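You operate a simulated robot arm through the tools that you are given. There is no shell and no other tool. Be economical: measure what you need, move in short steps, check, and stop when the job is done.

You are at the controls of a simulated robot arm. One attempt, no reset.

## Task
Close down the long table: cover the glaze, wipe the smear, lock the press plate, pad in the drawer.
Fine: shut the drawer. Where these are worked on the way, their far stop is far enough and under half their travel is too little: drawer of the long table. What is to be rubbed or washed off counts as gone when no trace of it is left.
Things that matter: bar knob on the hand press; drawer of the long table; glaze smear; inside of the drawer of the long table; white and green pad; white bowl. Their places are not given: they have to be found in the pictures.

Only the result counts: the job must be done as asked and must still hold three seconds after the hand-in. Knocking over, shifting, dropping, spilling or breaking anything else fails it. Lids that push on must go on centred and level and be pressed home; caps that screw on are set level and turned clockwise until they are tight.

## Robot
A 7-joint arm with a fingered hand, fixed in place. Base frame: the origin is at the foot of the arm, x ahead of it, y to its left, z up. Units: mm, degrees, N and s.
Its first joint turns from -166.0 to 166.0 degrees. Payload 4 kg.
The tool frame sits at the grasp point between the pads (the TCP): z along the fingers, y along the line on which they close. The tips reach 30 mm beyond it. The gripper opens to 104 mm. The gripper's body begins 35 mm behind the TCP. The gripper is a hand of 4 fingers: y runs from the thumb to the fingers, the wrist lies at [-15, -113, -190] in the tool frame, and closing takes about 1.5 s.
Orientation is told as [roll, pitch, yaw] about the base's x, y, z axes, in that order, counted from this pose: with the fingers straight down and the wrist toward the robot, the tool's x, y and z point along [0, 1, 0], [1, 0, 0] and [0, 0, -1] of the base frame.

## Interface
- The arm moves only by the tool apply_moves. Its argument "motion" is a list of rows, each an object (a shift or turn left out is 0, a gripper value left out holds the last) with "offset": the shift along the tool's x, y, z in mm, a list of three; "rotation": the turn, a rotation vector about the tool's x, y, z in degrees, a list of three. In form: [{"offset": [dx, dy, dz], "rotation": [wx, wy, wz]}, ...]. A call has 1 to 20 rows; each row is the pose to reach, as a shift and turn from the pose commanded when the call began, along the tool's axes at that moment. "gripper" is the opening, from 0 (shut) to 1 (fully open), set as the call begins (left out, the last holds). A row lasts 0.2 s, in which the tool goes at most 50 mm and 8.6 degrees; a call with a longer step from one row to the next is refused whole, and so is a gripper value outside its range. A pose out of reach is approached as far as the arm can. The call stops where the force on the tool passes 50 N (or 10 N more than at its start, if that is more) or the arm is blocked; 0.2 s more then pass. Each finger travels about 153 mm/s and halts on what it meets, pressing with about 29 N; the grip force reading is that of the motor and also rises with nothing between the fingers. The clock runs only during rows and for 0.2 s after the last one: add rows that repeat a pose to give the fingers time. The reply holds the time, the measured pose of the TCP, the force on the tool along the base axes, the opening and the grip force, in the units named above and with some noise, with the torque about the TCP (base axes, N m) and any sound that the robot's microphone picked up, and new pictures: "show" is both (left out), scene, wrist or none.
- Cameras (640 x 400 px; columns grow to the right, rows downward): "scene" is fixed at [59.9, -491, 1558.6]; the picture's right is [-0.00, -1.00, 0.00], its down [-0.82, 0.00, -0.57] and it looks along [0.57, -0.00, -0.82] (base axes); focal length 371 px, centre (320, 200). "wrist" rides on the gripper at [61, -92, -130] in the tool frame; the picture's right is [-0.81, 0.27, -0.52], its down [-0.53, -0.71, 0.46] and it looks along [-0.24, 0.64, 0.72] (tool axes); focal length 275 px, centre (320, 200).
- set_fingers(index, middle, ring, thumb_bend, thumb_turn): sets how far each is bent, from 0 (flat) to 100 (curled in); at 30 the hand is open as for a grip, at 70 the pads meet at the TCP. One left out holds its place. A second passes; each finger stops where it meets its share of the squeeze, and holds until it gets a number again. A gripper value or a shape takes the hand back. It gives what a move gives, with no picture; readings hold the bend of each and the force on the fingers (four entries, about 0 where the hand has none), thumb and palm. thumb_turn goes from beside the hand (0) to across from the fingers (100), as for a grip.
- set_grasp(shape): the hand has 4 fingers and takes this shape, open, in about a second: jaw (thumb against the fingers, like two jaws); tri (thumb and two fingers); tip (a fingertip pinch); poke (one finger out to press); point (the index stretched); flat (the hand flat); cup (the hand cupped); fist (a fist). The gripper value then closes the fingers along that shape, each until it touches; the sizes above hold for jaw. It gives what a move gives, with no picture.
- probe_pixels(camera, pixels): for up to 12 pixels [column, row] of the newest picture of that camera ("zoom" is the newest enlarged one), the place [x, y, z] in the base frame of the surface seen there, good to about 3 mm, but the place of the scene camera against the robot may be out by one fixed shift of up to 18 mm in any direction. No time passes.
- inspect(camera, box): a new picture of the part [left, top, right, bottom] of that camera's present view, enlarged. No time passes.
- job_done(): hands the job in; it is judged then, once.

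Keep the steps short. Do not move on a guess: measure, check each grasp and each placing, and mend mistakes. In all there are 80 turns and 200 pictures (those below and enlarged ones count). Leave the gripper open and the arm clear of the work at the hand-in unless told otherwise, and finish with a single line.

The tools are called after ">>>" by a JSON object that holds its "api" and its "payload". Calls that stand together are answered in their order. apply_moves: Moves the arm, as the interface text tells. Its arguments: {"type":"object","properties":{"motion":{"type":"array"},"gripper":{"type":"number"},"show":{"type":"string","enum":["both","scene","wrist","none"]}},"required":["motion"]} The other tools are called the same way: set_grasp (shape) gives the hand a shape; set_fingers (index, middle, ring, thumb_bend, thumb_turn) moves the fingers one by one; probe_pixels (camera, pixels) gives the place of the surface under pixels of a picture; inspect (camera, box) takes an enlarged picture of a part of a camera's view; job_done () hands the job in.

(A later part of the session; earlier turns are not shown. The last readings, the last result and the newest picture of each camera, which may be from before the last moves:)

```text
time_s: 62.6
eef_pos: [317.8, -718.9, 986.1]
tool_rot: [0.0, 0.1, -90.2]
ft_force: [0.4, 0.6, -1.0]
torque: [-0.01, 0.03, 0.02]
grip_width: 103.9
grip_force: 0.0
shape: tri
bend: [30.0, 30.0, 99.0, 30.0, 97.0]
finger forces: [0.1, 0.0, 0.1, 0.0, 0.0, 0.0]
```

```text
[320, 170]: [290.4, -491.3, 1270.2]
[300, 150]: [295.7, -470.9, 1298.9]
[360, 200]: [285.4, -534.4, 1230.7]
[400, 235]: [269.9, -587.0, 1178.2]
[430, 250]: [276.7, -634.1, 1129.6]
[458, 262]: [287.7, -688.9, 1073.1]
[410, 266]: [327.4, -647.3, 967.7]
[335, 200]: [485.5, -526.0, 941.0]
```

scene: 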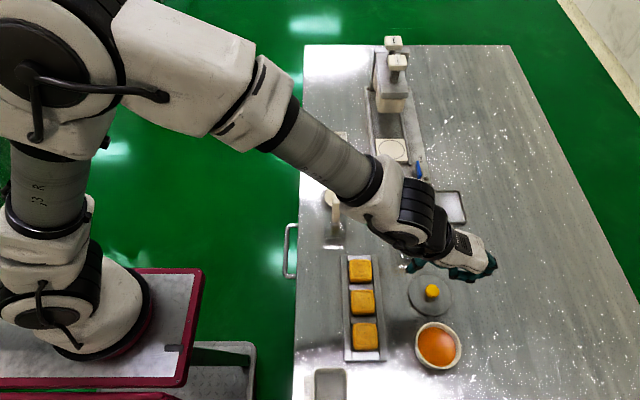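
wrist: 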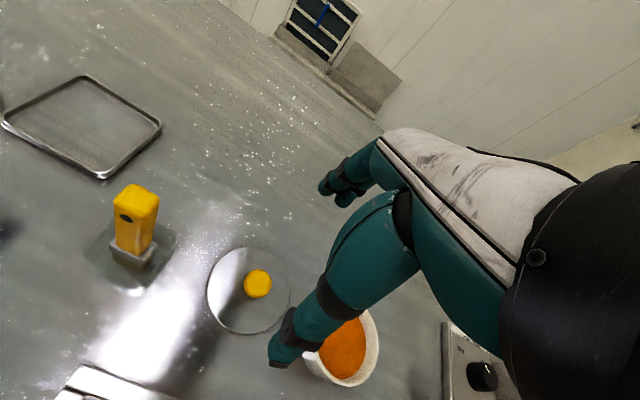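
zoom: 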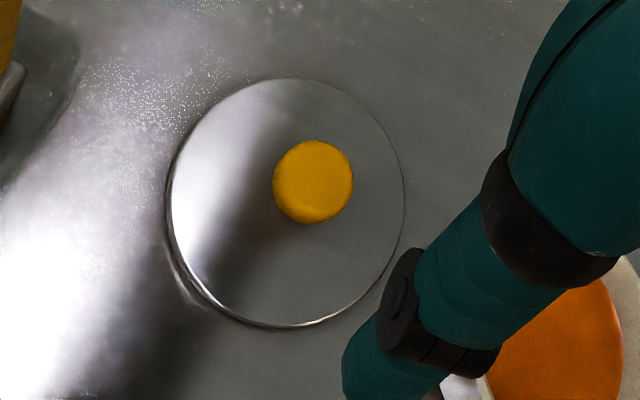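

The knob centre is at about (320,-725.5), top z 862, about 25 mm across, and the lid plate is at z 838. The forearm is well clear. I'll lower around the knob to TCP z=872.

>>> {"api": "apply_moves", "payload": {"motion": [{"offset": [2, 6.6, 30]}, {"offset": [2, 6.6, 65]}, {"offset": [2, 6.6, 95]}, {"offset": [2, 6.6, 108]}, {"offset": [2, 6.6, 114]}]}}

>>> {"api": "inspect", "payload": {"camera": "wrist", "box": [200, 140, 400, 360]}}

>>> {"api": "inspect", "payload": {"camera": "scene", "box": [390, 240, 500, 340]}}

```text
time_s: 63.8
eef_pos: [318.8, -727.3, 872.0]
tool_rot: [0.1, -0.1, -90.1]
ft_force: [-0.4, 0.1, 0.1]
torque: [-0.01, 0.03, -0.03]
grip_width: 103.6
grip_force: 0.0
shape: tri
bend: [30.0, 30.0, 99.0, 30.0, 97.0]
finger forces: [0.1, 0.1, 0.0, 0.0, 0.0, 0.0]
```

scene: 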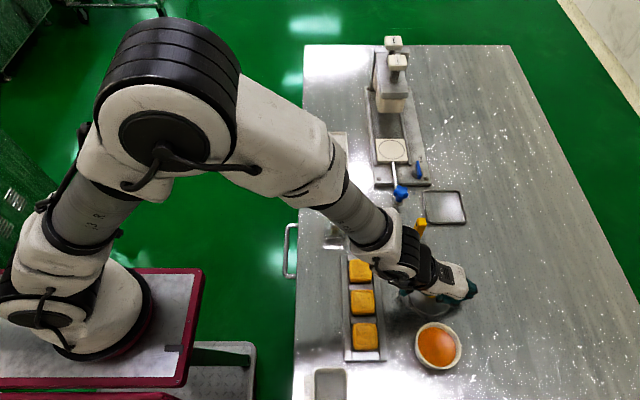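
wrist: 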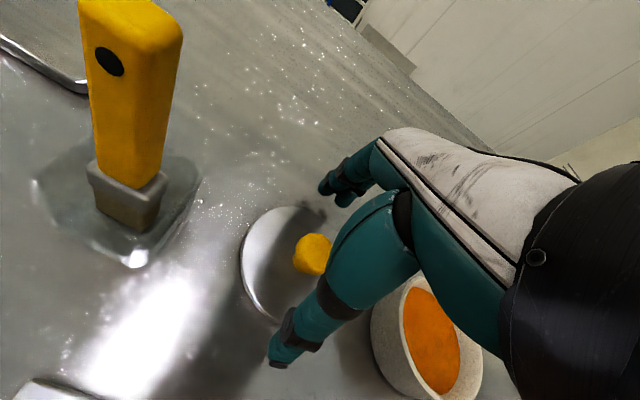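

```text
1.82 times, centred on (300, 250) of wrist
```

zoom: 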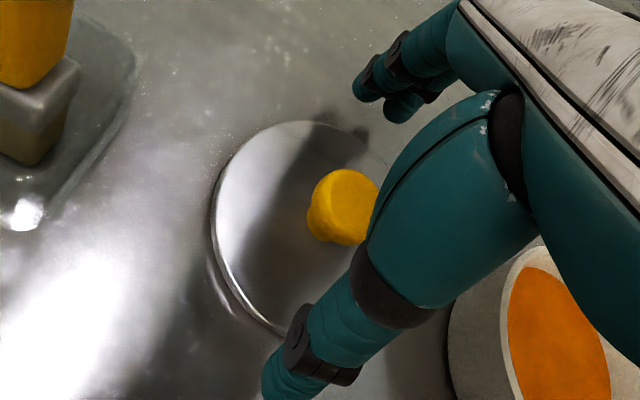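

```text
4.00 times, centred on (445, 290) of scene
```

zoom: 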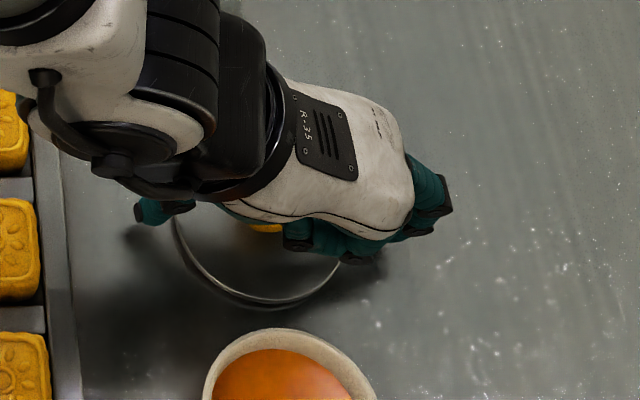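

Positioned. Closing on the knob.

>>> {"api": "apply_moves", "payload": {"motion": [{"offset": [0, 0, 0]}, {"offset": [0, 0, 0]}, {"offset": [0, 0, 0]}, {"offset": [0, 0, 0]}, {"offset": [0, 0, 0]}, {"offset": [0, 0, 0]}, {"offset": [0, 0, 0]}, {"offset": [0, 0, 0]}], "gripper": 0, "show": "wrist"}}

>>> {"api": "inspect", "payload": {"camera": "wrist", "box": [200, 140, 400, 340]}}

```text
time_s: 65.6
eef_pos: [318.6, -727.4, 872.3]
tool_rot: [0.0, 0.0, -90.1]
ft_force: [-0.2, 0.4, 0.3]
torque: [0.01, -0.01, 0.02]
grip_width: 17.8
grip_force: 28.8
shape: tri
bend: [73.0, 62.0, 100.0, 75.0, 100.0]
finger forces: [14.0, 11.8, 0.0, 0.0, 23.2, 0.0]
```

wrist: 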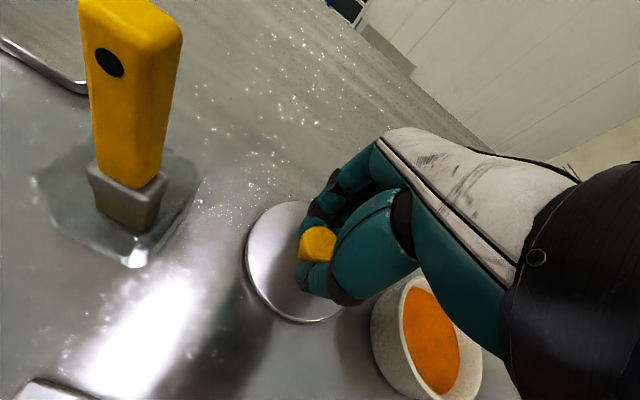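

```text
2.00 times, centred on (300, 240) of wrist
```

zoom: 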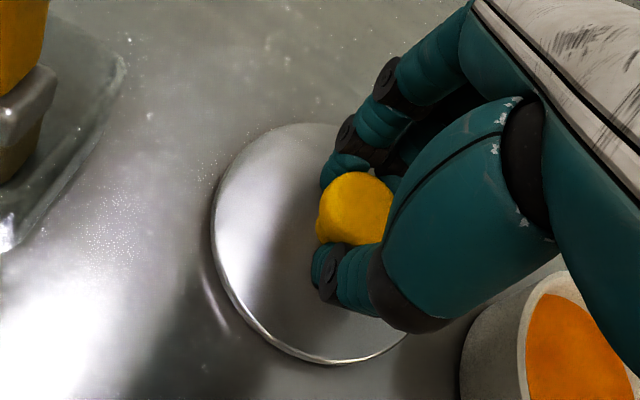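

Gripped around the knob's neck, width 17.8. I'll lift 60 mm straight up and check that it's level.

>>> {"api": "apply_moves", "payload": {"motion": [{"offset": [0, 0, -8]}, {"offset": [0, 0, -25]}, {"offset": [0, 0, -45]}, {"offset": [0, 0, -60]}, {"offset": [0, 0, -60]}]}}

>>> {"api": "inspect", "payload": {"camera": "scene", "box": [390, 240, 500, 340]}}

>>> {"api": "inspect", "payload": {"camera": "wrist", "box": [200, 140, 400, 340]}}

```text
time_s: 66.8
eef_pos: [317.6, -726.8, 931.6]
tool_rot: [0.0, 0.0, -90.1]
ft_force: [0.3, -0.2, -1.2]
torque: [0.0, -0.01, 0.0]
grip_width: 17.9
grip_force: 28.9
shape: tri
bend: [73.0, 63.0, 100.0, 75.0, 100.0]
finger forces: [14.4, 12.2, 0.1, 0.0, 23.9, 0.1]
```

scene: 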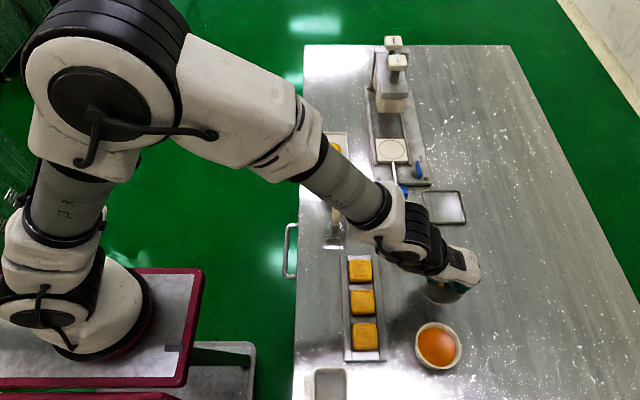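
wrist: 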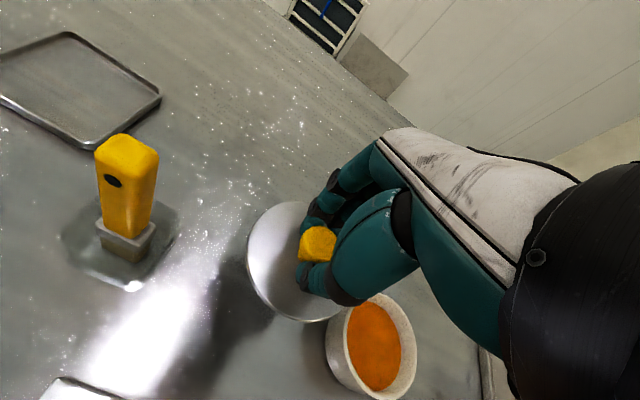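

```text
4.00 times, centred on (445, 290) of scene
```

zoom: 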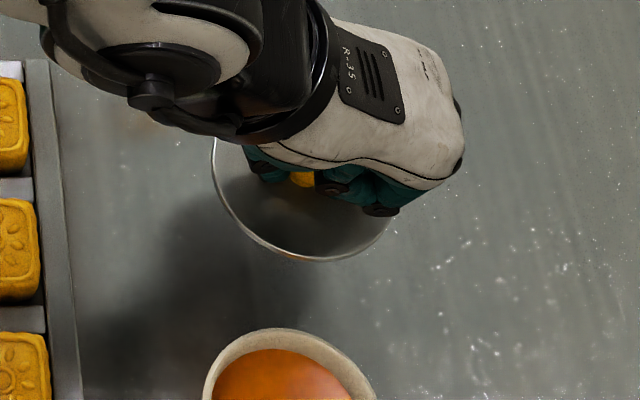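

```text
2.00 times, centred on (300, 240) of wrist
```

zoom: 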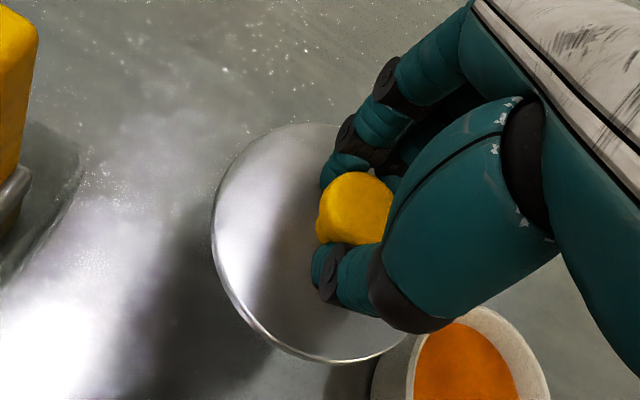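

It lifts cleanly. I'll probe the lid's rim for level and centre, and the bowl's rim, all from the wrist camera.

>>> {"api": "probe_pixels", "payload": {"camera": "wrist", "pixels": [[248, 260], [252, 230], [275, 205], [300, 203], [262, 295], [282, 312], [310, 320], [332, 313], [270, 250], [315, 290], [260, 235], [290, 215]]}}

>>> {"api": "inspect", "payload": {"camera": "wrist", "box": [310, 280, 430, 400]}}

>>> {"api": "probe_pixels", "payload": {"camera": "scene", "pixels": [[438, 323], [416, 343], [460, 343], [438, 368], [422, 330], [454, 330], [420, 360], [455, 360], [437, 345]]}}

```text
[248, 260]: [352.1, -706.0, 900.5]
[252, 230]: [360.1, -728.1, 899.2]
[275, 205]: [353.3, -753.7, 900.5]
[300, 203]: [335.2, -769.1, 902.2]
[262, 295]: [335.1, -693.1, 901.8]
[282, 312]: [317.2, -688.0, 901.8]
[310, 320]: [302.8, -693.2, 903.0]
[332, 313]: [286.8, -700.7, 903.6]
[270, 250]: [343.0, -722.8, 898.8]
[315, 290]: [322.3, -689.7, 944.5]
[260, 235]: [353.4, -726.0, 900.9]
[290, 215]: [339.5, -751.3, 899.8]
```

```text
3.33 times, centred on (370, 340) of wrist
```

zoom: 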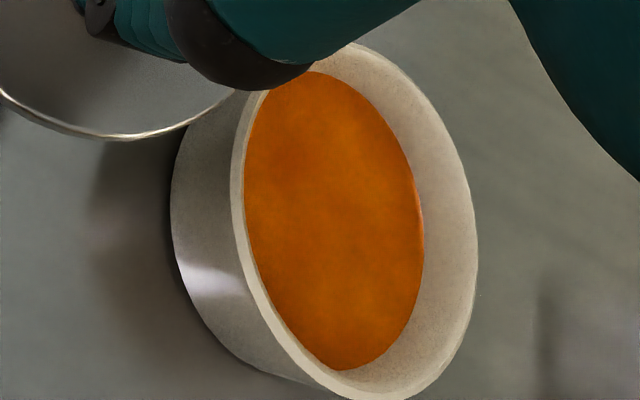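

```text
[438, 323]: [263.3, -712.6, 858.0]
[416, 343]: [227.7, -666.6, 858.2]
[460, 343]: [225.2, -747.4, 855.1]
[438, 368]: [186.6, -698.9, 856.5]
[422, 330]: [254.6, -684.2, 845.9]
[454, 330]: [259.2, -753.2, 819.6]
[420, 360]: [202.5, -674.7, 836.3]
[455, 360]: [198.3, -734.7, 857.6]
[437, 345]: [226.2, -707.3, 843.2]
```

The lid seems tilted about 3° (the +x side is lower). Next I'll probe the bowl rim in this zoom to fit its centre.

>>> {"api": "probe_pixels", "payload": {"camera": "zoom", "pixels": [[237, 190], [242, 130], [245, 250], [270, 310], [300, 350], [360, 50], [400, 75], [440, 130], [465, 190], [472, 250], [462, 310], [435, 365]]}}

>>> {"api": "apply_moves", "payload": {"motion": [{"offset": [0, 0, 0], "rotation": [0, 3, 0]}, {"offset": [0, 0, 0], "rotation": [0, 3, 0]}], "show": "wrist"}}

>>> {"api": "probe_pixels", "payload": {"camera": "wrist", "pixels": [[250, 260], [255, 230], [276, 208], [299, 206], [263, 293], [283, 309], [310, 317], [331, 311], [270, 250], [280, 290], [260, 235], [290, 215]]}}

```text
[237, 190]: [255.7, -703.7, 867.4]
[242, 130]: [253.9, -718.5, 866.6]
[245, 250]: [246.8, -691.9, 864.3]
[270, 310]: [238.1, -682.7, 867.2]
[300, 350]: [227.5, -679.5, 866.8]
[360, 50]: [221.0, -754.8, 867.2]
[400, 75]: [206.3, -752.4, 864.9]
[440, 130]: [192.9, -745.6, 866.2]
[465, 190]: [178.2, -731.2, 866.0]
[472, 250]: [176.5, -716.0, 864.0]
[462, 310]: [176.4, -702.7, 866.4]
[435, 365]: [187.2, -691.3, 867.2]
```

```text
time_s: 67.4
eef_pos: [318.0, -727.8, 931.9]
tool_rot: [3.0, 0.0, -90.0]
ft_force: [-0.4, 0.0, 0.4]
torque: [0.01, 0.0, -0.01]
grip_width: 17.8
grip_force: 29.3
shape: tri
bend: [73.0, 63.0, 100.0, 75.0, 100.0]
finger forces: [14.2, 12.4, 0.1, 0.1, 23.8, 0.0]
```

wrist: 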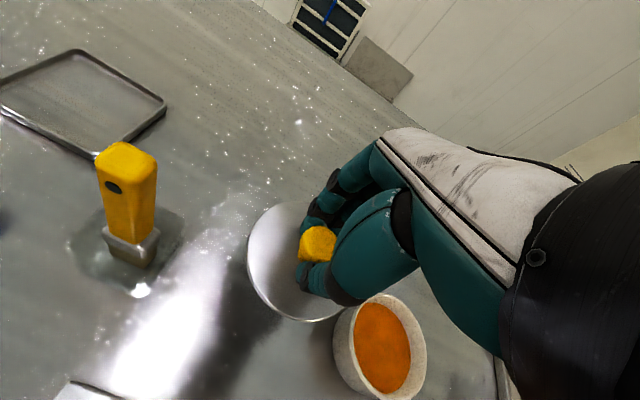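

```text
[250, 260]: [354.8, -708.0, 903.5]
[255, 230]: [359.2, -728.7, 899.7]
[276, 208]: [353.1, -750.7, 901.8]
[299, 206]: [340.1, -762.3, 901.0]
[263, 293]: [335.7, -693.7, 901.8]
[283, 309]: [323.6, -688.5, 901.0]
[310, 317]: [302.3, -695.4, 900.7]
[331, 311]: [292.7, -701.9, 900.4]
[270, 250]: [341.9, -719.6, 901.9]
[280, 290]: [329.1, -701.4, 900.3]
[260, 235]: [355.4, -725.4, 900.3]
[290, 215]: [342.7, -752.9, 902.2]
```

The lid is now level (all rim points 901±2), centred about (319,-729). The bowl centre is about (215.5,-717), rim z 867. I'll carry the lid over the bowl at this height.

>>> {"api": "apply_moves", "payload": {"motion": [{"offset": [-25, -2.7, -1.3], "rotation": [0, 0, 0]}, {"offset": [-50, -5.4, -2.6]}, {"offset": [-78, -8, -4.1]}, {"offset": [-103.4, -10.8, -5.4]}, {"offset": [-103.4, -10.8, -5.4]}]}}

>>> {"api": "inspect", "payload": {"camera": "wrist", "box": [200, 160, 400, 360]}}

>>> {"api": "inspect", "payload": {"camera": "scene", "box": [390, 290, 490, 390]}}

```text
time_s: 68.6
eef_pos: [213.4, -714.3, 931.6]
tool_rot: [2.9, 0.1, -90.1]
ft_force: [0.1, 0.2, -0.3]
torque: [-0.04, 0.03, 0.0]
grip_width: 18.0
grip_force: 28.8
shape: tri
bend: [73.0, 63.0, 100.0, 75.0, 100.0]
finger forces: [14.4, 12.7, 0.1, 0.0, 23.9, 0.0]
```

scene: 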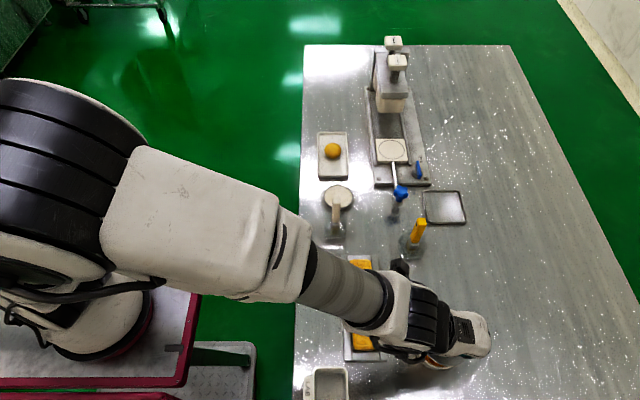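
wrist: 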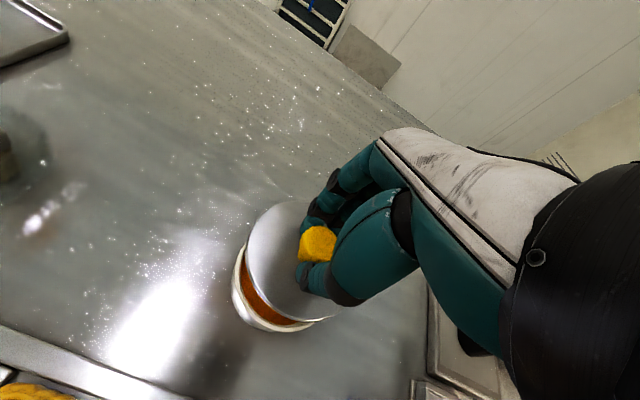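

```text
2.00 times, centred on (300, 260) of wrist
```

zoom: 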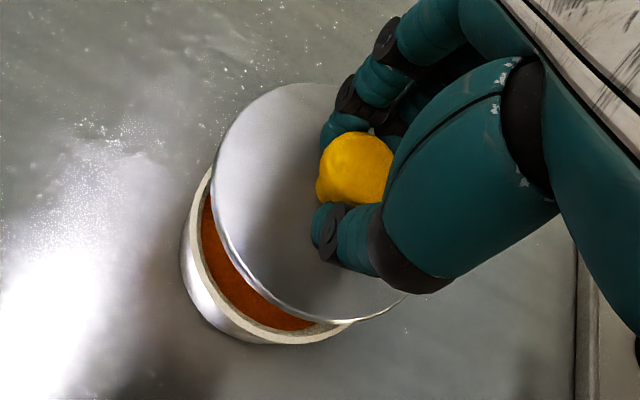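

```text
4.00 times, centred on (440, 340) of scene
```

zoom: 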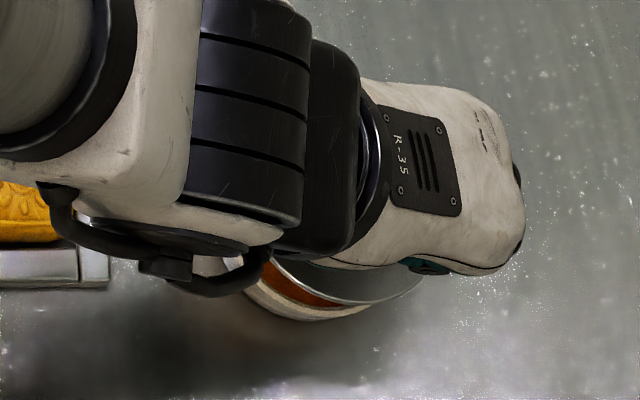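

I'll compare lid edge points with bowl rim points through the zoom to fine-tune the centring.

>>> {"api": "inspect", "payload": {"camera": "wrist", "box": [200, 160, 400, 360]}}

>>> {"api": "probe_pixels", "payload": {"camera": "zoom", "pixels": [[216, 170], [218, 205], [230, 240], [250, 272], [280, 300], [320, 318], [370, 312], [224, 140], [245, 105], [285, 86], [320, 84], [400, 295]]}}

>>> {"api": "probe_pixels", "payload": {"camera": "zoom", "pixels": [[206, 180], [199, 200], [197, 230], [204, 262], [218, 288], [240, 312], [265, 327], [295, 335], [325, 332], [342, 326]]}}

```text
2.00 times, centred on (300, 260) of wrist
```

zoom: 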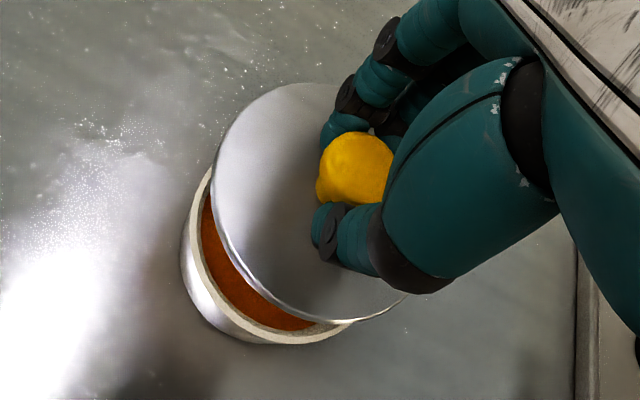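

```text
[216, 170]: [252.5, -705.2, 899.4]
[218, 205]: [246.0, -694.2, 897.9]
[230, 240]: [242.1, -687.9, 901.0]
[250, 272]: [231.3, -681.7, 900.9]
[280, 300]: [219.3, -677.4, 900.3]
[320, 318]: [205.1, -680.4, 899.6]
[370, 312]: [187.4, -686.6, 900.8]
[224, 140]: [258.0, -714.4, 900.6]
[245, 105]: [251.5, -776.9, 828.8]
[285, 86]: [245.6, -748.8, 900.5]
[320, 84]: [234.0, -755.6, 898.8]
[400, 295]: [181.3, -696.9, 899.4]
```

```text
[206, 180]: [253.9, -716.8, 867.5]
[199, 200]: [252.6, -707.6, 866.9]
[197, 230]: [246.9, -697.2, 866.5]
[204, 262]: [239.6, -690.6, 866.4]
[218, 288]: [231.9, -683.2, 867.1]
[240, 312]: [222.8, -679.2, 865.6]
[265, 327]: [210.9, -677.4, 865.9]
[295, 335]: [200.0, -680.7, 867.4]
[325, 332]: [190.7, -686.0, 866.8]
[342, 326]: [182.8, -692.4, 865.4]
```

The lid and bowl centres agree to about 1.5 mm. I'll nudge (-0.5,+0.8) and lower in decreasing steps until it touches the rim, about 25 mm down.

>>> {"api": "apply_moves", "payload": {"motion": [{"offset": [-1.0, -0.8, 10]}, {"offset": [-1.45, -0.8, 18]}, {"offset": [-1.6, -0.8, 21]}, {"offset": [-1.75, -0.8, 23.5]}, {"offset": [-1.8, -0.8, 25]}], "show": "wrist"}}

>>> {"api": "inspect", "payload": {"camera": "wrist", "box": [200, 160, 400, 360]}}

```text
time_s: 69.8
eef_pos: [213.8, -715.8, 907.3]
tool_rot: [3.0, 0.0, -90.1]
ft_force: [0.7, 0.5, -0.1]
torque: [0.01, -0.01, 0.01]
grip_width: 18.0
grip_force: 29.3
shape: tri
bend: [73.0, 63.0, 100.0, 75.0, 100.0]
finger forces: [14.6, 12.9, 0.1, 0.1, 24.1, 0.0]
```

wrist: 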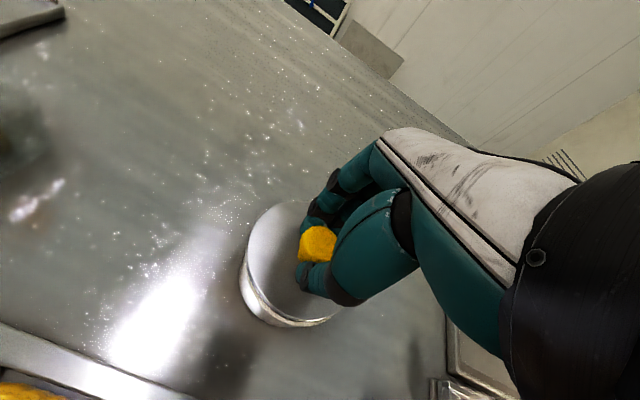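

```text
2.00 times, centred on (300, 260) of wrist
```

zoom: 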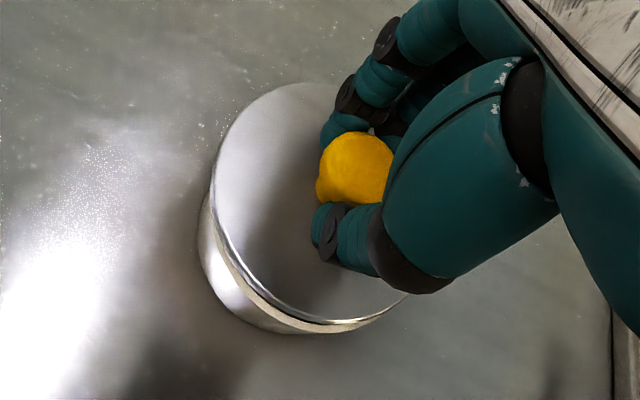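

Still free, with a thin gap visible all along the near edge and looking centred. I'll continue down in 1.5 mm steps.

>>> {"api": "apply_moves", "payload": {"motion": [{"offset": [-0.08, 0, 1.5]}, {"offset": [-0.16, 0, 3]}, {"offset": [-0.2, 0, 4]}, {"offset": [-0.25, 0, 5]}], "show": "wrist"}}

>>> {"api": "inspect", "payload": {"camera": "wrist", "box": [220, 180, 360, 340]}}

```text
time_s: 70.8
eef_pos: [213.7, -715.9, 903.8]
tool_rot: [3.0, -0.1, -90.0]
ft_force: [-2.1, 1.9, 16.9]
torque: [-0.44, -0.1, -0.02]
grip_width: 18.3
grip_force: 28.6
shape: tri
bend: [74.0, 63.0, 100.0, 75.0, 100.0]
finger forces: [29.2, 12.1, 0.1, 0.0, 29.0, 0.0]
```

wrist: 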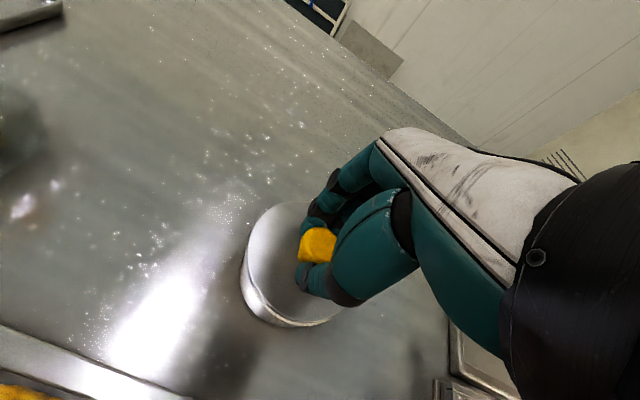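

```text
2.50 times, centred on (290, 260) of wrist
```

zoom: 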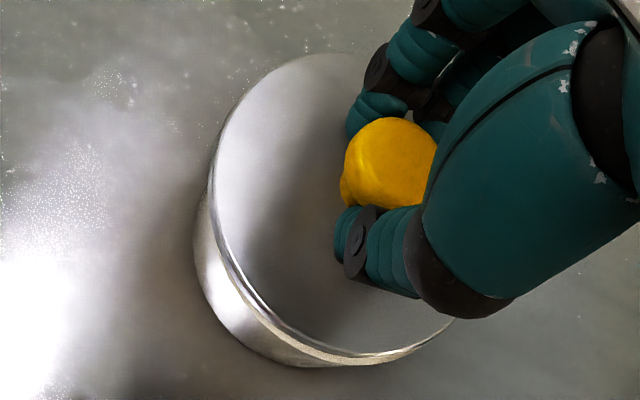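

Contact at 17 N with the lid seated evenly on the rim. I'll press a little harder to push it home, watching for movement or a click.

>>> {"api": "apply_moves", "payload": {"motion": [{"offset": [-0.08, 0, 1.5]}, {"offset": [-0.16, 0, 3]}, {"offset": [-0.22, 0, 4.5]}, {"offset": [-0.22, 0, 4.5]}], "show": "wrist"}}

>>> {"api": "inspect", "payload": {"camera": "wrist", "box": [220, 180, 360, 340]}}

>>> {"api": "probe_pixels", "payload": {"camera": "zoom", "pixels": [[230, 150], [240, 230], [300, 320], [400, 340], [280, 80], [330, 70], [280, 200], [260, 300], [290, 345], [212, 220]]}}

```text
time_s: 71.6
eef_pos: [215.0, -718.9, 901.7]
tool_rot: [2.9, -0.7, -90.1]
ft_force: [-1.9, 4.0, 13.1]
torque: [-0.09, -0.11, 0.01]
grip_width: 18.4
grip_force: 29.6
shape: tri
bend: [74.0, 64.0, 100.0, 75.0, 100.0]
finger forces: [27.2, 11.2, 0.0, 0.0, 30.0, 0.0]
stopped in row 3: the force on the tool passed its limit (the readings are from after the stop); the commanded pose is now the measured one
```

wrist: 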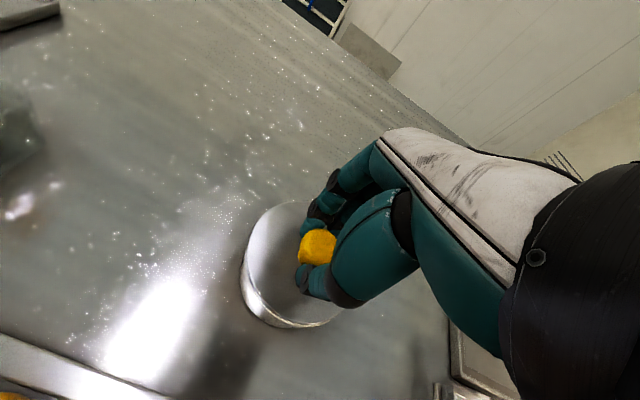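

```text
2.50 times, centred on (290, 260) of wrist
```

zoom: 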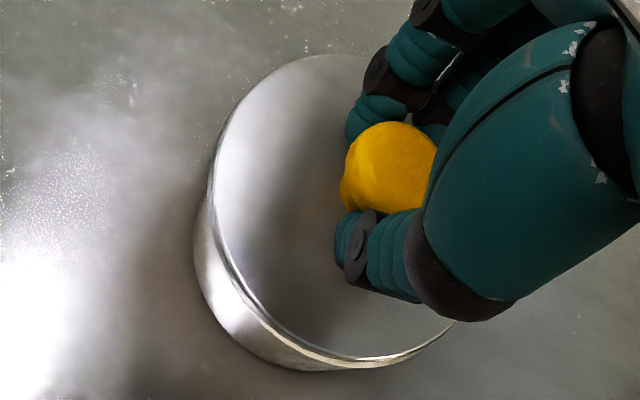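

```text
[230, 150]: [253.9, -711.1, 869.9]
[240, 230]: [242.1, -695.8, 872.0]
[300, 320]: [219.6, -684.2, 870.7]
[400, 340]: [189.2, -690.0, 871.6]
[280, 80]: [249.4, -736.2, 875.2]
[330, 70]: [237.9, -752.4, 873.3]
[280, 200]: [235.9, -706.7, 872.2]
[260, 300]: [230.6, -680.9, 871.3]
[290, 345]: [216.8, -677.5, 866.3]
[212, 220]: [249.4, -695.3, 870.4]
```

The press passed 50 N and stopped. The lid top reads about 870–875, maybe slightly high on the -y side. I'll release the knob, rise, and look.

>>> {"api": "apply_moves", "payload": {"motion": [{"offset": [0, 0, 0]}, {"offset": [0, 0, 0]}, {"offset": [0, 0, 0]}, {"offset": [0, 0, 0]}], "gripper": 1, "show": "none"}}

>>> {"api": "apply_moves", "payload": {"motion": [{"offset": [0, 0, -15]}, {"offset": [2, 0, -45]}, {"offset": [4, 0, -80]}]}}

>>> {"api": "inspect", "payload": {"camera": "wrist", "box": [180, 220, 340, 380]}}

```text
time_s: 72.3
eef_pos: [215.4, -720.0, 904.5]
tool_rot: [2.8, -0.9, -90.1]
ft_force: [-0.8, -0.3, 1.0]
torque: [-0.01, 0.03, 0.03]
grip_width: 103.5
grip_force: 0.0
shape: tri
bend: [30.0, 30.0, 99.0, 30.0, 98.0]
finger forces: [0.1, 0.1, 0.0, 0.0, 0.0, 0.1]
stopped in row 3: the force on the tool passed its limit (the readings are from after the stop); the commanded pose is now the measured one
```

```text
time_s: 73.1
eef_pos: [213.9, -719.8, 983.6]
tool_rot: [2.9, -1.0, -90.1]
ft_force: [-0.8, 0.3, 0.8]
torque: [0.03, 0.01, -0.01]
grip_width: 103.7
grip_force: 0.0
shape: tri
bend: [30.0, 30.0, 99.0, 30.0, 98.0]
finger forces: [0.0, 0.0, 0.1, 0.0, 0.0, 0.1]
```

scene: 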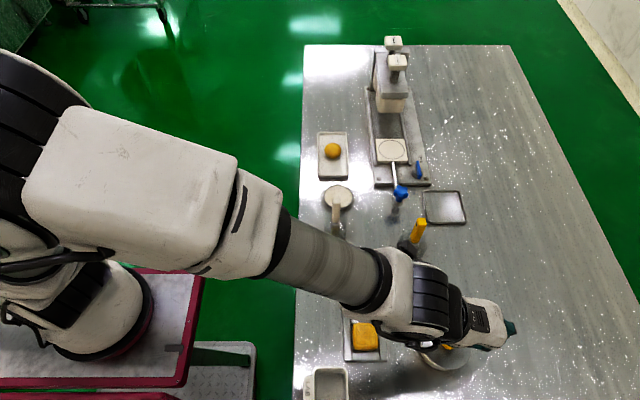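
wrist: 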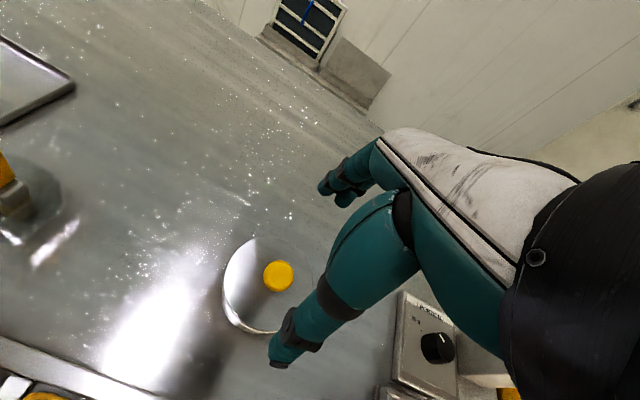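

```text
2.50 times, centred on (260, 300) of wrist
```

zoom: 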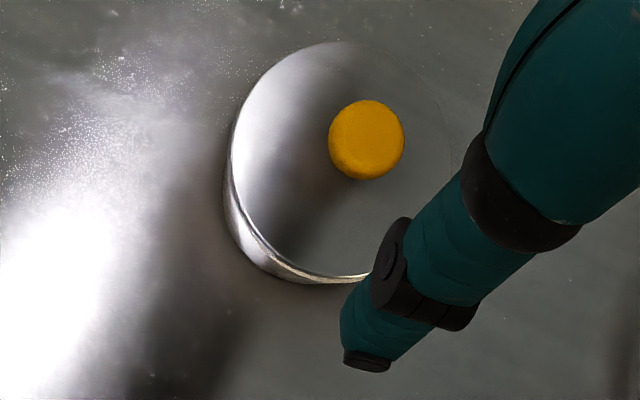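

The lid is on and looks level. I'll probe the plate and knob heights, then press straight down on the knob to make sure it's home.

>>> {"api": "probe_pixels", "payload": {"camera": "zoom", "pixels": [[365, 135], [340, 130], [400, 130], [365, 108], [240, 170], [270, 80], [330, 50], [400, 62], [440, 110], [260, 230], [340, 260], [300, 200]]}}

>>> {"api": "set_grasp", "payload": {"shape": "fist"}}

>>> {"api": "apply_moves", "payload": {"motion": [{"offset": [0, 0, -30], "rotation": [0, -3, 0]}, {"offset": [0, 0, -30], "rotation": [0, -3, 0]}]}}

>>> {"api": "inspect", "payload": {"camera": "wrist", "box": [180, 160, 420, 380]}}

>>> {"api": "inspect", "payload": {"camera": "scene", "box": [400, 260, 540, 400]}}

```text
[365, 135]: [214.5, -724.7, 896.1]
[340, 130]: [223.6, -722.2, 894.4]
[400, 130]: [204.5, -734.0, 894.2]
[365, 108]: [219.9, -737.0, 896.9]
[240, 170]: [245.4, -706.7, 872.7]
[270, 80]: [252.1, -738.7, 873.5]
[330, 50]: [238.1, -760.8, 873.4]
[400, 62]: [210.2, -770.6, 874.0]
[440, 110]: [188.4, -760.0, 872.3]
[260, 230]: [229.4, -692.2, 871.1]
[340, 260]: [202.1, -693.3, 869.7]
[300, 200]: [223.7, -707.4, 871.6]
```

```text
time_s: 74.0
eef_pos: [214.8, -719.5, 983.7]
tool_rot: [2.9, -0.9, -90.1]
ft_force: [-0.2, 0.4, -0.1]
torque: [-0.01, 0.0, 0.01]
grip_width: 0.0
grip_force: 0.1
shape: fist
bend: [100.0, 100.0, 100.0, 86.0, 85.0]
finger forces: [0.0, 0.0, 0.1, 0.0, 0.0, 0.1]
```

```text
time_s: 74.6
eef_pos: [213.6, -717.7, 1014.2]
tool_rot: [-0.1, -1.0, -90.0]
ft_force: [0.0, 0.1, -0.2]
torque: [0.01, -0.02, 0.03]
grip_width: 0.1
grip_force: 0.1
shape: fist
bend: [100.0, 100.0, 100.0, 86.0, 85.0]
finger forces: [0.0, 0.0, 0.0, 0.0, 0.0, 0.0]
```

scene: 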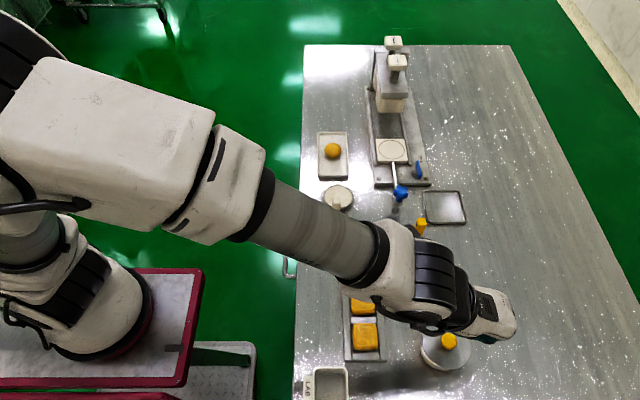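
wrist: 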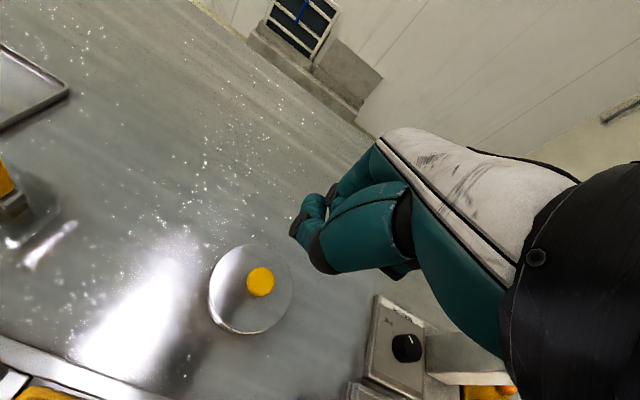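

```text
1.82 times, centred on (300, 270) of wrist
```

zoom: 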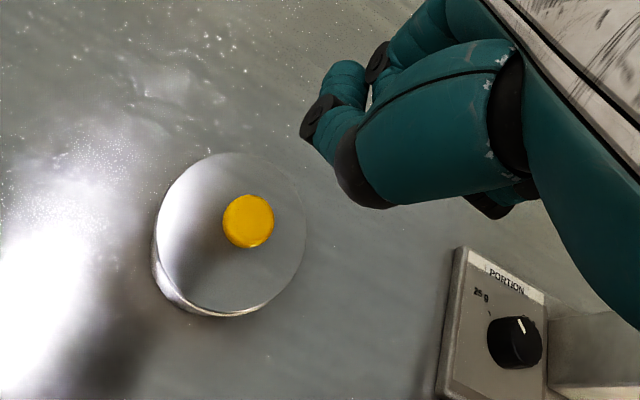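

```text
2.86 times, centred on (470, 330) of scene
```

zoom: 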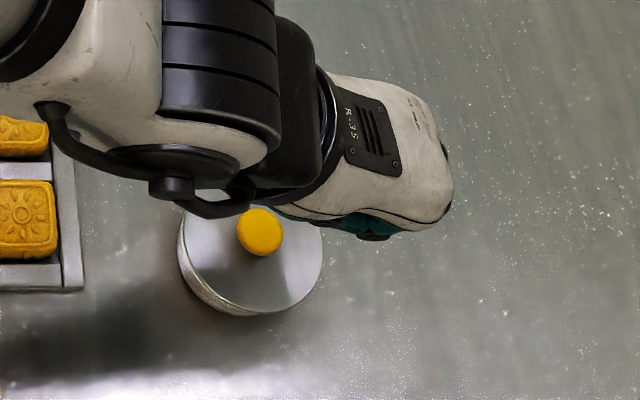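

The plate reads 870 on the +y side and 874 on the -y side, and the knob is now near y≈-727. The lid may be shifted or tilted. I'll move the hand out of the view to check the bowl and lid.

>>> {"api": "apply_moves", "payload": {"motion": [{"offset": [30, 0, -30]}, {"offset": [70, 0, -50]}, {"offset": [110, 0, -60]}, {"offset": [150, 0, -60]}, {"offset": [190, 0, -60]}]}}

>>> {"api": "inspect", "payload": {"camera": "scene", "box": [400, 310, 480, 390]}}

>>> {"api": "probe_pixels", "payload": {"camera": "zoom", "pixels": [[320, 160], [300, 160], [320, 100], [220, 160], [440, 160], [320, 260], [250, 100], [400, 100], [250, 230], [400, 230]]}}

```text
time_s: 75.8
eef_pos: [403.3, -716.9, 1075.0]
tool_rot: [-0.1, -0.8, -90.2]
ft_force: [-0.1, -0.3, 0.6]
torque: [-0.02, -0.02, 0.0]
grip_width: 0.0
grip_force: 0.0
shape: fist
bend: [100.0, 100.0, 100.0, 86.0, 85.0]
finger forces: [0.1, 0.1, 0.0, 0.1, 0.0, 0.1]
```

scene: 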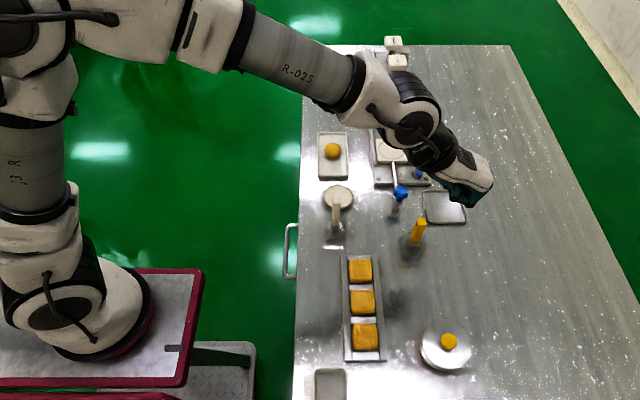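
wrist: 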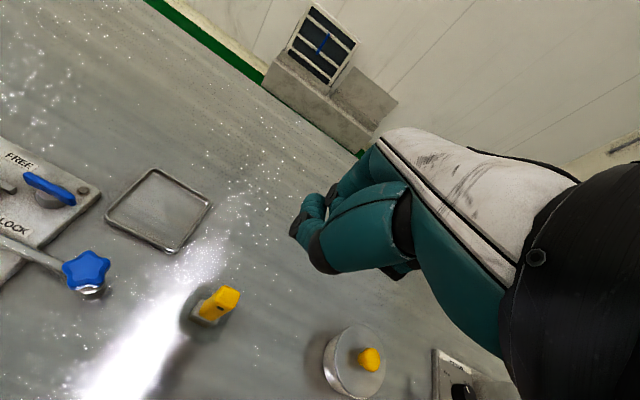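

```text
5.00 times, centred on (440, 350) of scene
```

zoom: 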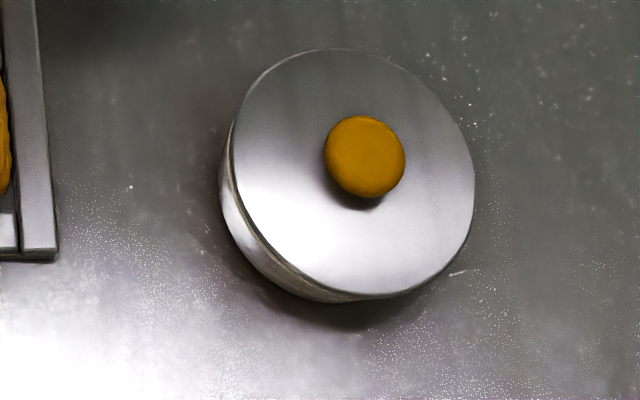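

```text
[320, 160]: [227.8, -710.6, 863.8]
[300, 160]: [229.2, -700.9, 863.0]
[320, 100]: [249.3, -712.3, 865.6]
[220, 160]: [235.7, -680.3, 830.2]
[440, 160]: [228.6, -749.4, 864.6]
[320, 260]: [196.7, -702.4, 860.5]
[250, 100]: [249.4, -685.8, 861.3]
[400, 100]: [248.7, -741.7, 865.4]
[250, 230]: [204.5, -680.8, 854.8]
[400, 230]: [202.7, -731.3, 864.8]
```

The bowl and lid appear to have moved together a little, and the lid still tilts (lower on +y). I'll zoom from the wrist camera at (355,365) to see the joint.

>>> {"api": "inspect", "payload": {"camera": "wrist", "box": [300, 310, 410, 400]}}

>>> {"api": "probe_pixels", "payload": {"camera": "zoom", "pixels": [[320, 180], [190, 200], [230, 130], [330, 80], [430, 120], [480, 220], [440, 340], [300, 380], [180, 170], [260, 360], [140, 200]]}}

```text
4.44 times, centred on (355, 355) of wrist
```

zoom: 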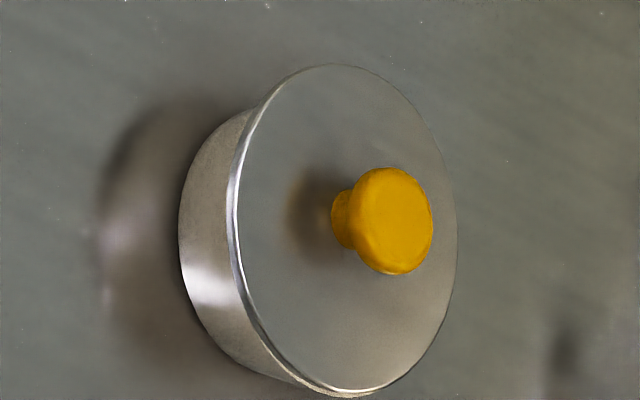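

```text
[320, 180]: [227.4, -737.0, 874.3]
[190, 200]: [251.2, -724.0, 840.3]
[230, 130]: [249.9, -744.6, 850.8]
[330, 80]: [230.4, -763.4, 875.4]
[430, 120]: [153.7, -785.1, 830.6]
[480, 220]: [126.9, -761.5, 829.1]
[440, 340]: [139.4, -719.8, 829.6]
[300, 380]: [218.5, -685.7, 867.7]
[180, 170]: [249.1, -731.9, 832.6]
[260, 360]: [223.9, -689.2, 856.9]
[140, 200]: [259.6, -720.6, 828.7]
```

The lid sits about 3–4 mm too far -y on the bowl (a strip of rim shows on the +y side), so its -y side rides on the rim. I'll regrasp the knob, lift slightly and re-centre. First, back above the knob with the three-finger hand, with the small pitch error removed.

>>> {"api": "set_grasp", "payload": {"shape": "tri"}}

>>> {"api": "apply_moves", "payload": {"motion": [{"offset": [-40, 2, 0], "rotation": [0.4, 1.5, 0]}, {"offset": [-80, 4, 20], "rotation": [0.8, 3, 0]}, {"offset": [-120, 6, 40], "rotation": [0.8, 3, 0]}, {"offset": [-160, 8, 60], "rotation": [0.8, 3, 0]}, {"offset": [-188.8, 10, 90], "rotation": [0.8, 3, 0]}, {"offset": [-188.8, 10, 110], "rotation": [0.8, 3, 0]}], "show": "wrist"}}

>>> {"api": "inspect", "payload": {"camera": "wrist", "box": [190, 220, 330, 360]}}

>>> {"api": "probe_pixels", "payload": {"camera": "wrist", "pixels": [[268, 270], [255, 270], [282, 270], [268, 256], [268, 283]]}}

```text
time_s: 76.7
eef_pos: [403.0, -716.0, 1074.6]
tool_rot: [-0.1, -0.9, -90.1]
ft_force: [-0.3, 0.2, -0.2]
torque: [-0.01, 0.02, 0.03]
grip_width: 103.5
grip_force: 0.1
shape: tri
bend: [30.0, 30.0, 99.0, 30.0, 97.0]
finger forces: [0.1, 0.1, 0.0, 0.0, 0.0, 0.0]
```

```text
time_s: 78.1
eef_pos: [214.6, -730.2, 965.9]
tool_rot: [2.8, -0.2, -90.2]
ft_force: [-0.4, 0.2, -0.7]
torque: [-0.01, -0.04, -0.02]
grip_width: 103.9
grip_force: 0.1
shape: tri
bend: [30.0, 30.0, 99.0, 30.0, 97.0]
finger forces: [0.0, 0.0, 0.0, 0.0, 0.1, 0.1]
```

wrist: 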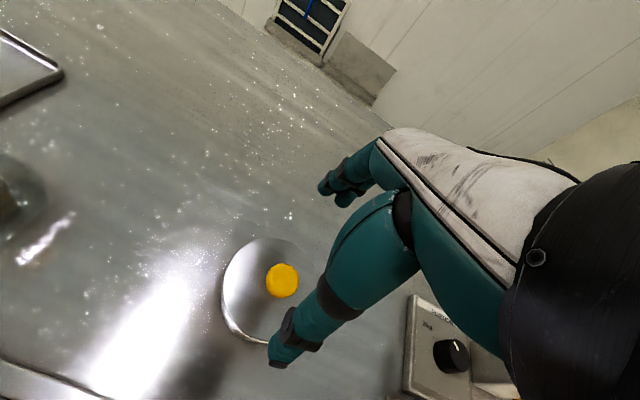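

```text
2.86 times, centred on (260, 290) of wrist
```

zoom: 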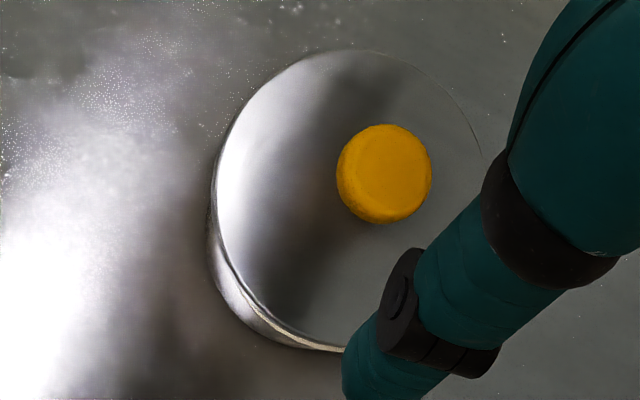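

```text
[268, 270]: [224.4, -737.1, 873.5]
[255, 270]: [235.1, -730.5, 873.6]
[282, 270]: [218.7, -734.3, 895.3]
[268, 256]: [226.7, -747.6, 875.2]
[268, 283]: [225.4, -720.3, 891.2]
```

>>> {"api": "probe_pixels", "payload": {"camera": "zoom", "pixels": [[388, 172], [429, 172], [350, 172], [388, 130], [388, 214], [250, 290], [290, 335], [330, 346], [215, 200], [222, 290], [270, 330], [320, 349]]}}

```text
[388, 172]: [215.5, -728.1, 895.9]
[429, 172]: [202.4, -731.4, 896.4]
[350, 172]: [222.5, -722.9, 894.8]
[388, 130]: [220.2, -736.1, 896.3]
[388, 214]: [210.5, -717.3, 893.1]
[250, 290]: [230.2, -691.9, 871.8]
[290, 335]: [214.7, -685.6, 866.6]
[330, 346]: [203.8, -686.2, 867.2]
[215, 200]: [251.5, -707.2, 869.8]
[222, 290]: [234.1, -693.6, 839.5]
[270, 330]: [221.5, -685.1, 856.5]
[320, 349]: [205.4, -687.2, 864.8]
```

The knob centre is at about (213.5,-727), and the exposed rim puts the bowl centre at about (213,-726). I'll lower around the knob and close.

>>> {"api": "apply_moves", "payload": {"motion": [{"offset": [-2, -3, 20]}, {"offset": [-3, -3, 40]}, {"offset": [-3.8, -3, 54]}, {"offset": [-4.1, -3, 60.5]}], "show": "none"}}

>>> {"api": "apply_moves", "payload": {"motion": [{"offset": [0, 0, 0]}, {"offset": [0, 0, 0]}, {"offset": [0, 0, 0]}, {"offset": [0, 0, 0]}, {"offset": [0, 0, 0]}, {"offset": [0, 0, 0]}, {"offset": [0, 0, 0]}, {"offset": [0, 0, 0]}], "gripper": 0, "show": "none"}}

>>> {"api": "apply_moves", "payload": {"motion": [{"offset": [-0.3, 0, -6]}, {"offset": [-0.6, 0, -14]}, {"offset": [-0.6, 0, -14]}], "show": "wrist"}}

>>> {"api": "inspect", "payload": {"camera": "wrist", "box": [220, 180, 360, 340]}}

```text
time_s: 79.1
eef_pos: [212.7, -725.7, 903.3]
tool_rot: [2.9, -0.1, -90.1]
ft_force: [-0.4, 0.4, -0.1]
torque: [0.0, -0.03, -0.02]
grip_width: 103.6
grip_force: 0.1
shape: tri
bend: [30.0, 30.0, 99.0, 30.0, 97.0]
finger forces: [0.1, 0.0, 0.1, 0.1, 0.0, 0.0]
```

```text
time_s: 80.9
eef_pos: [212.3, -726.4, 905.3]
tool_rot: [2.9, -0.1, -90.1]
ft_force: [0.3, 0.6, -1.4]
torque: [0.09, -0.03, 0.02]
grip_width: 18.2
grip_force: 29.1
shape: tri
bend: [73.0, 62.0, 100.0, 75.0, 100.0]
finger forces: [10.5, 10.8, 0.0, 0.0, 26.6, 0.0]
```

```text
time_s: 81.7
eef_pos: [211.0, -725.6, 917.9]
tool_rot: [3.0, -0.1, -90.1]
ft_force: [0.0, 0.3, -0.1]
torque: [0.0, 0.01, -0.03]
grip_width: 17.6
grip_force: 28.7
shape: tri
bend: [73.0, 62.0, 100.0, 75.0, 100.0]
finger forces: [10.6, 12.6, 0.0, 0.0, 26.6, 0.1]
```

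wrist: 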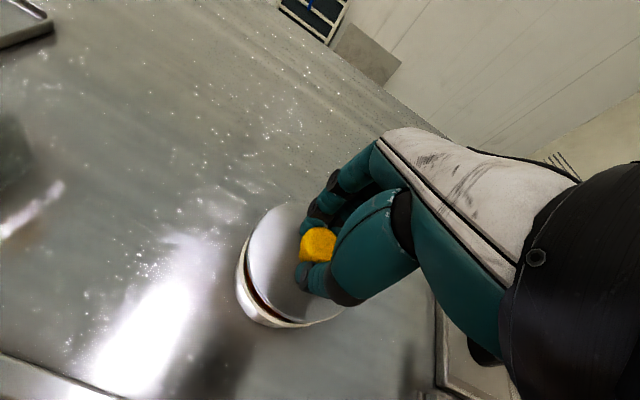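

```text
2.50 times, centred on (290, 260) of wrist
```

zoom: 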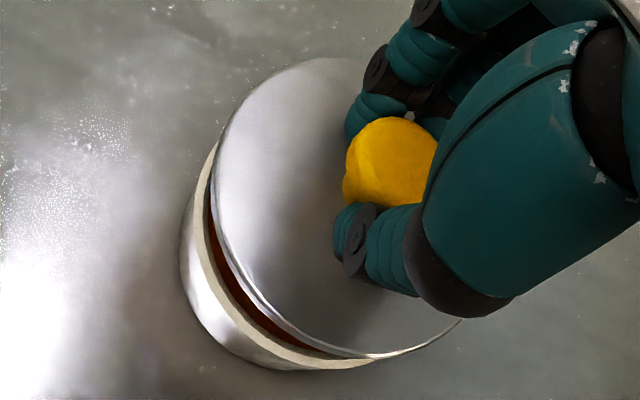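

It's lifted 13 mm. I'll measure the lid edge and bowl rim again for level and centre.

>>> {"api": "probe_pixels", "payload": {"camera": "zoom", "pixels": [[216, 190], [220, 230], [240, 275], [270, 315], [310, 342], [360, 355], [410, 346], [445, 327], [222, 140], [245, 100], [280, 72], [330, 60]]}}

>>> {"api": "probe_pixels", "payload": {"camera": "zoom", "pixels": [[213, 155], [202, 180], [198, 215], [202, 250], [215, 285], [235, 315], [262, 340], [295, 356], [330, 364], [370, 362]]}}

```text
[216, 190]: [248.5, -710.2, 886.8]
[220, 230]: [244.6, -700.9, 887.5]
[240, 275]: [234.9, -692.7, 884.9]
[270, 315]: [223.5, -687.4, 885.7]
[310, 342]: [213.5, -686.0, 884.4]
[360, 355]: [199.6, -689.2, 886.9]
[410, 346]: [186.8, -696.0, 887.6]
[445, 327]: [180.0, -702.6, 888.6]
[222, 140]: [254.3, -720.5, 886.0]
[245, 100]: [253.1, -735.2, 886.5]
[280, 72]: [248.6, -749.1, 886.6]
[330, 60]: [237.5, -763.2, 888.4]
```

```text
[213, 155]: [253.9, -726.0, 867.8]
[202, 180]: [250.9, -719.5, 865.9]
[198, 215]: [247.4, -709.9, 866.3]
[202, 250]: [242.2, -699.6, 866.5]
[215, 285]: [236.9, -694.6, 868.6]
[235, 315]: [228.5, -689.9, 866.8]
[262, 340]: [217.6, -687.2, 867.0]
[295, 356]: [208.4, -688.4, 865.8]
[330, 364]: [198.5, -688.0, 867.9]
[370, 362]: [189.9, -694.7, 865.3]
```

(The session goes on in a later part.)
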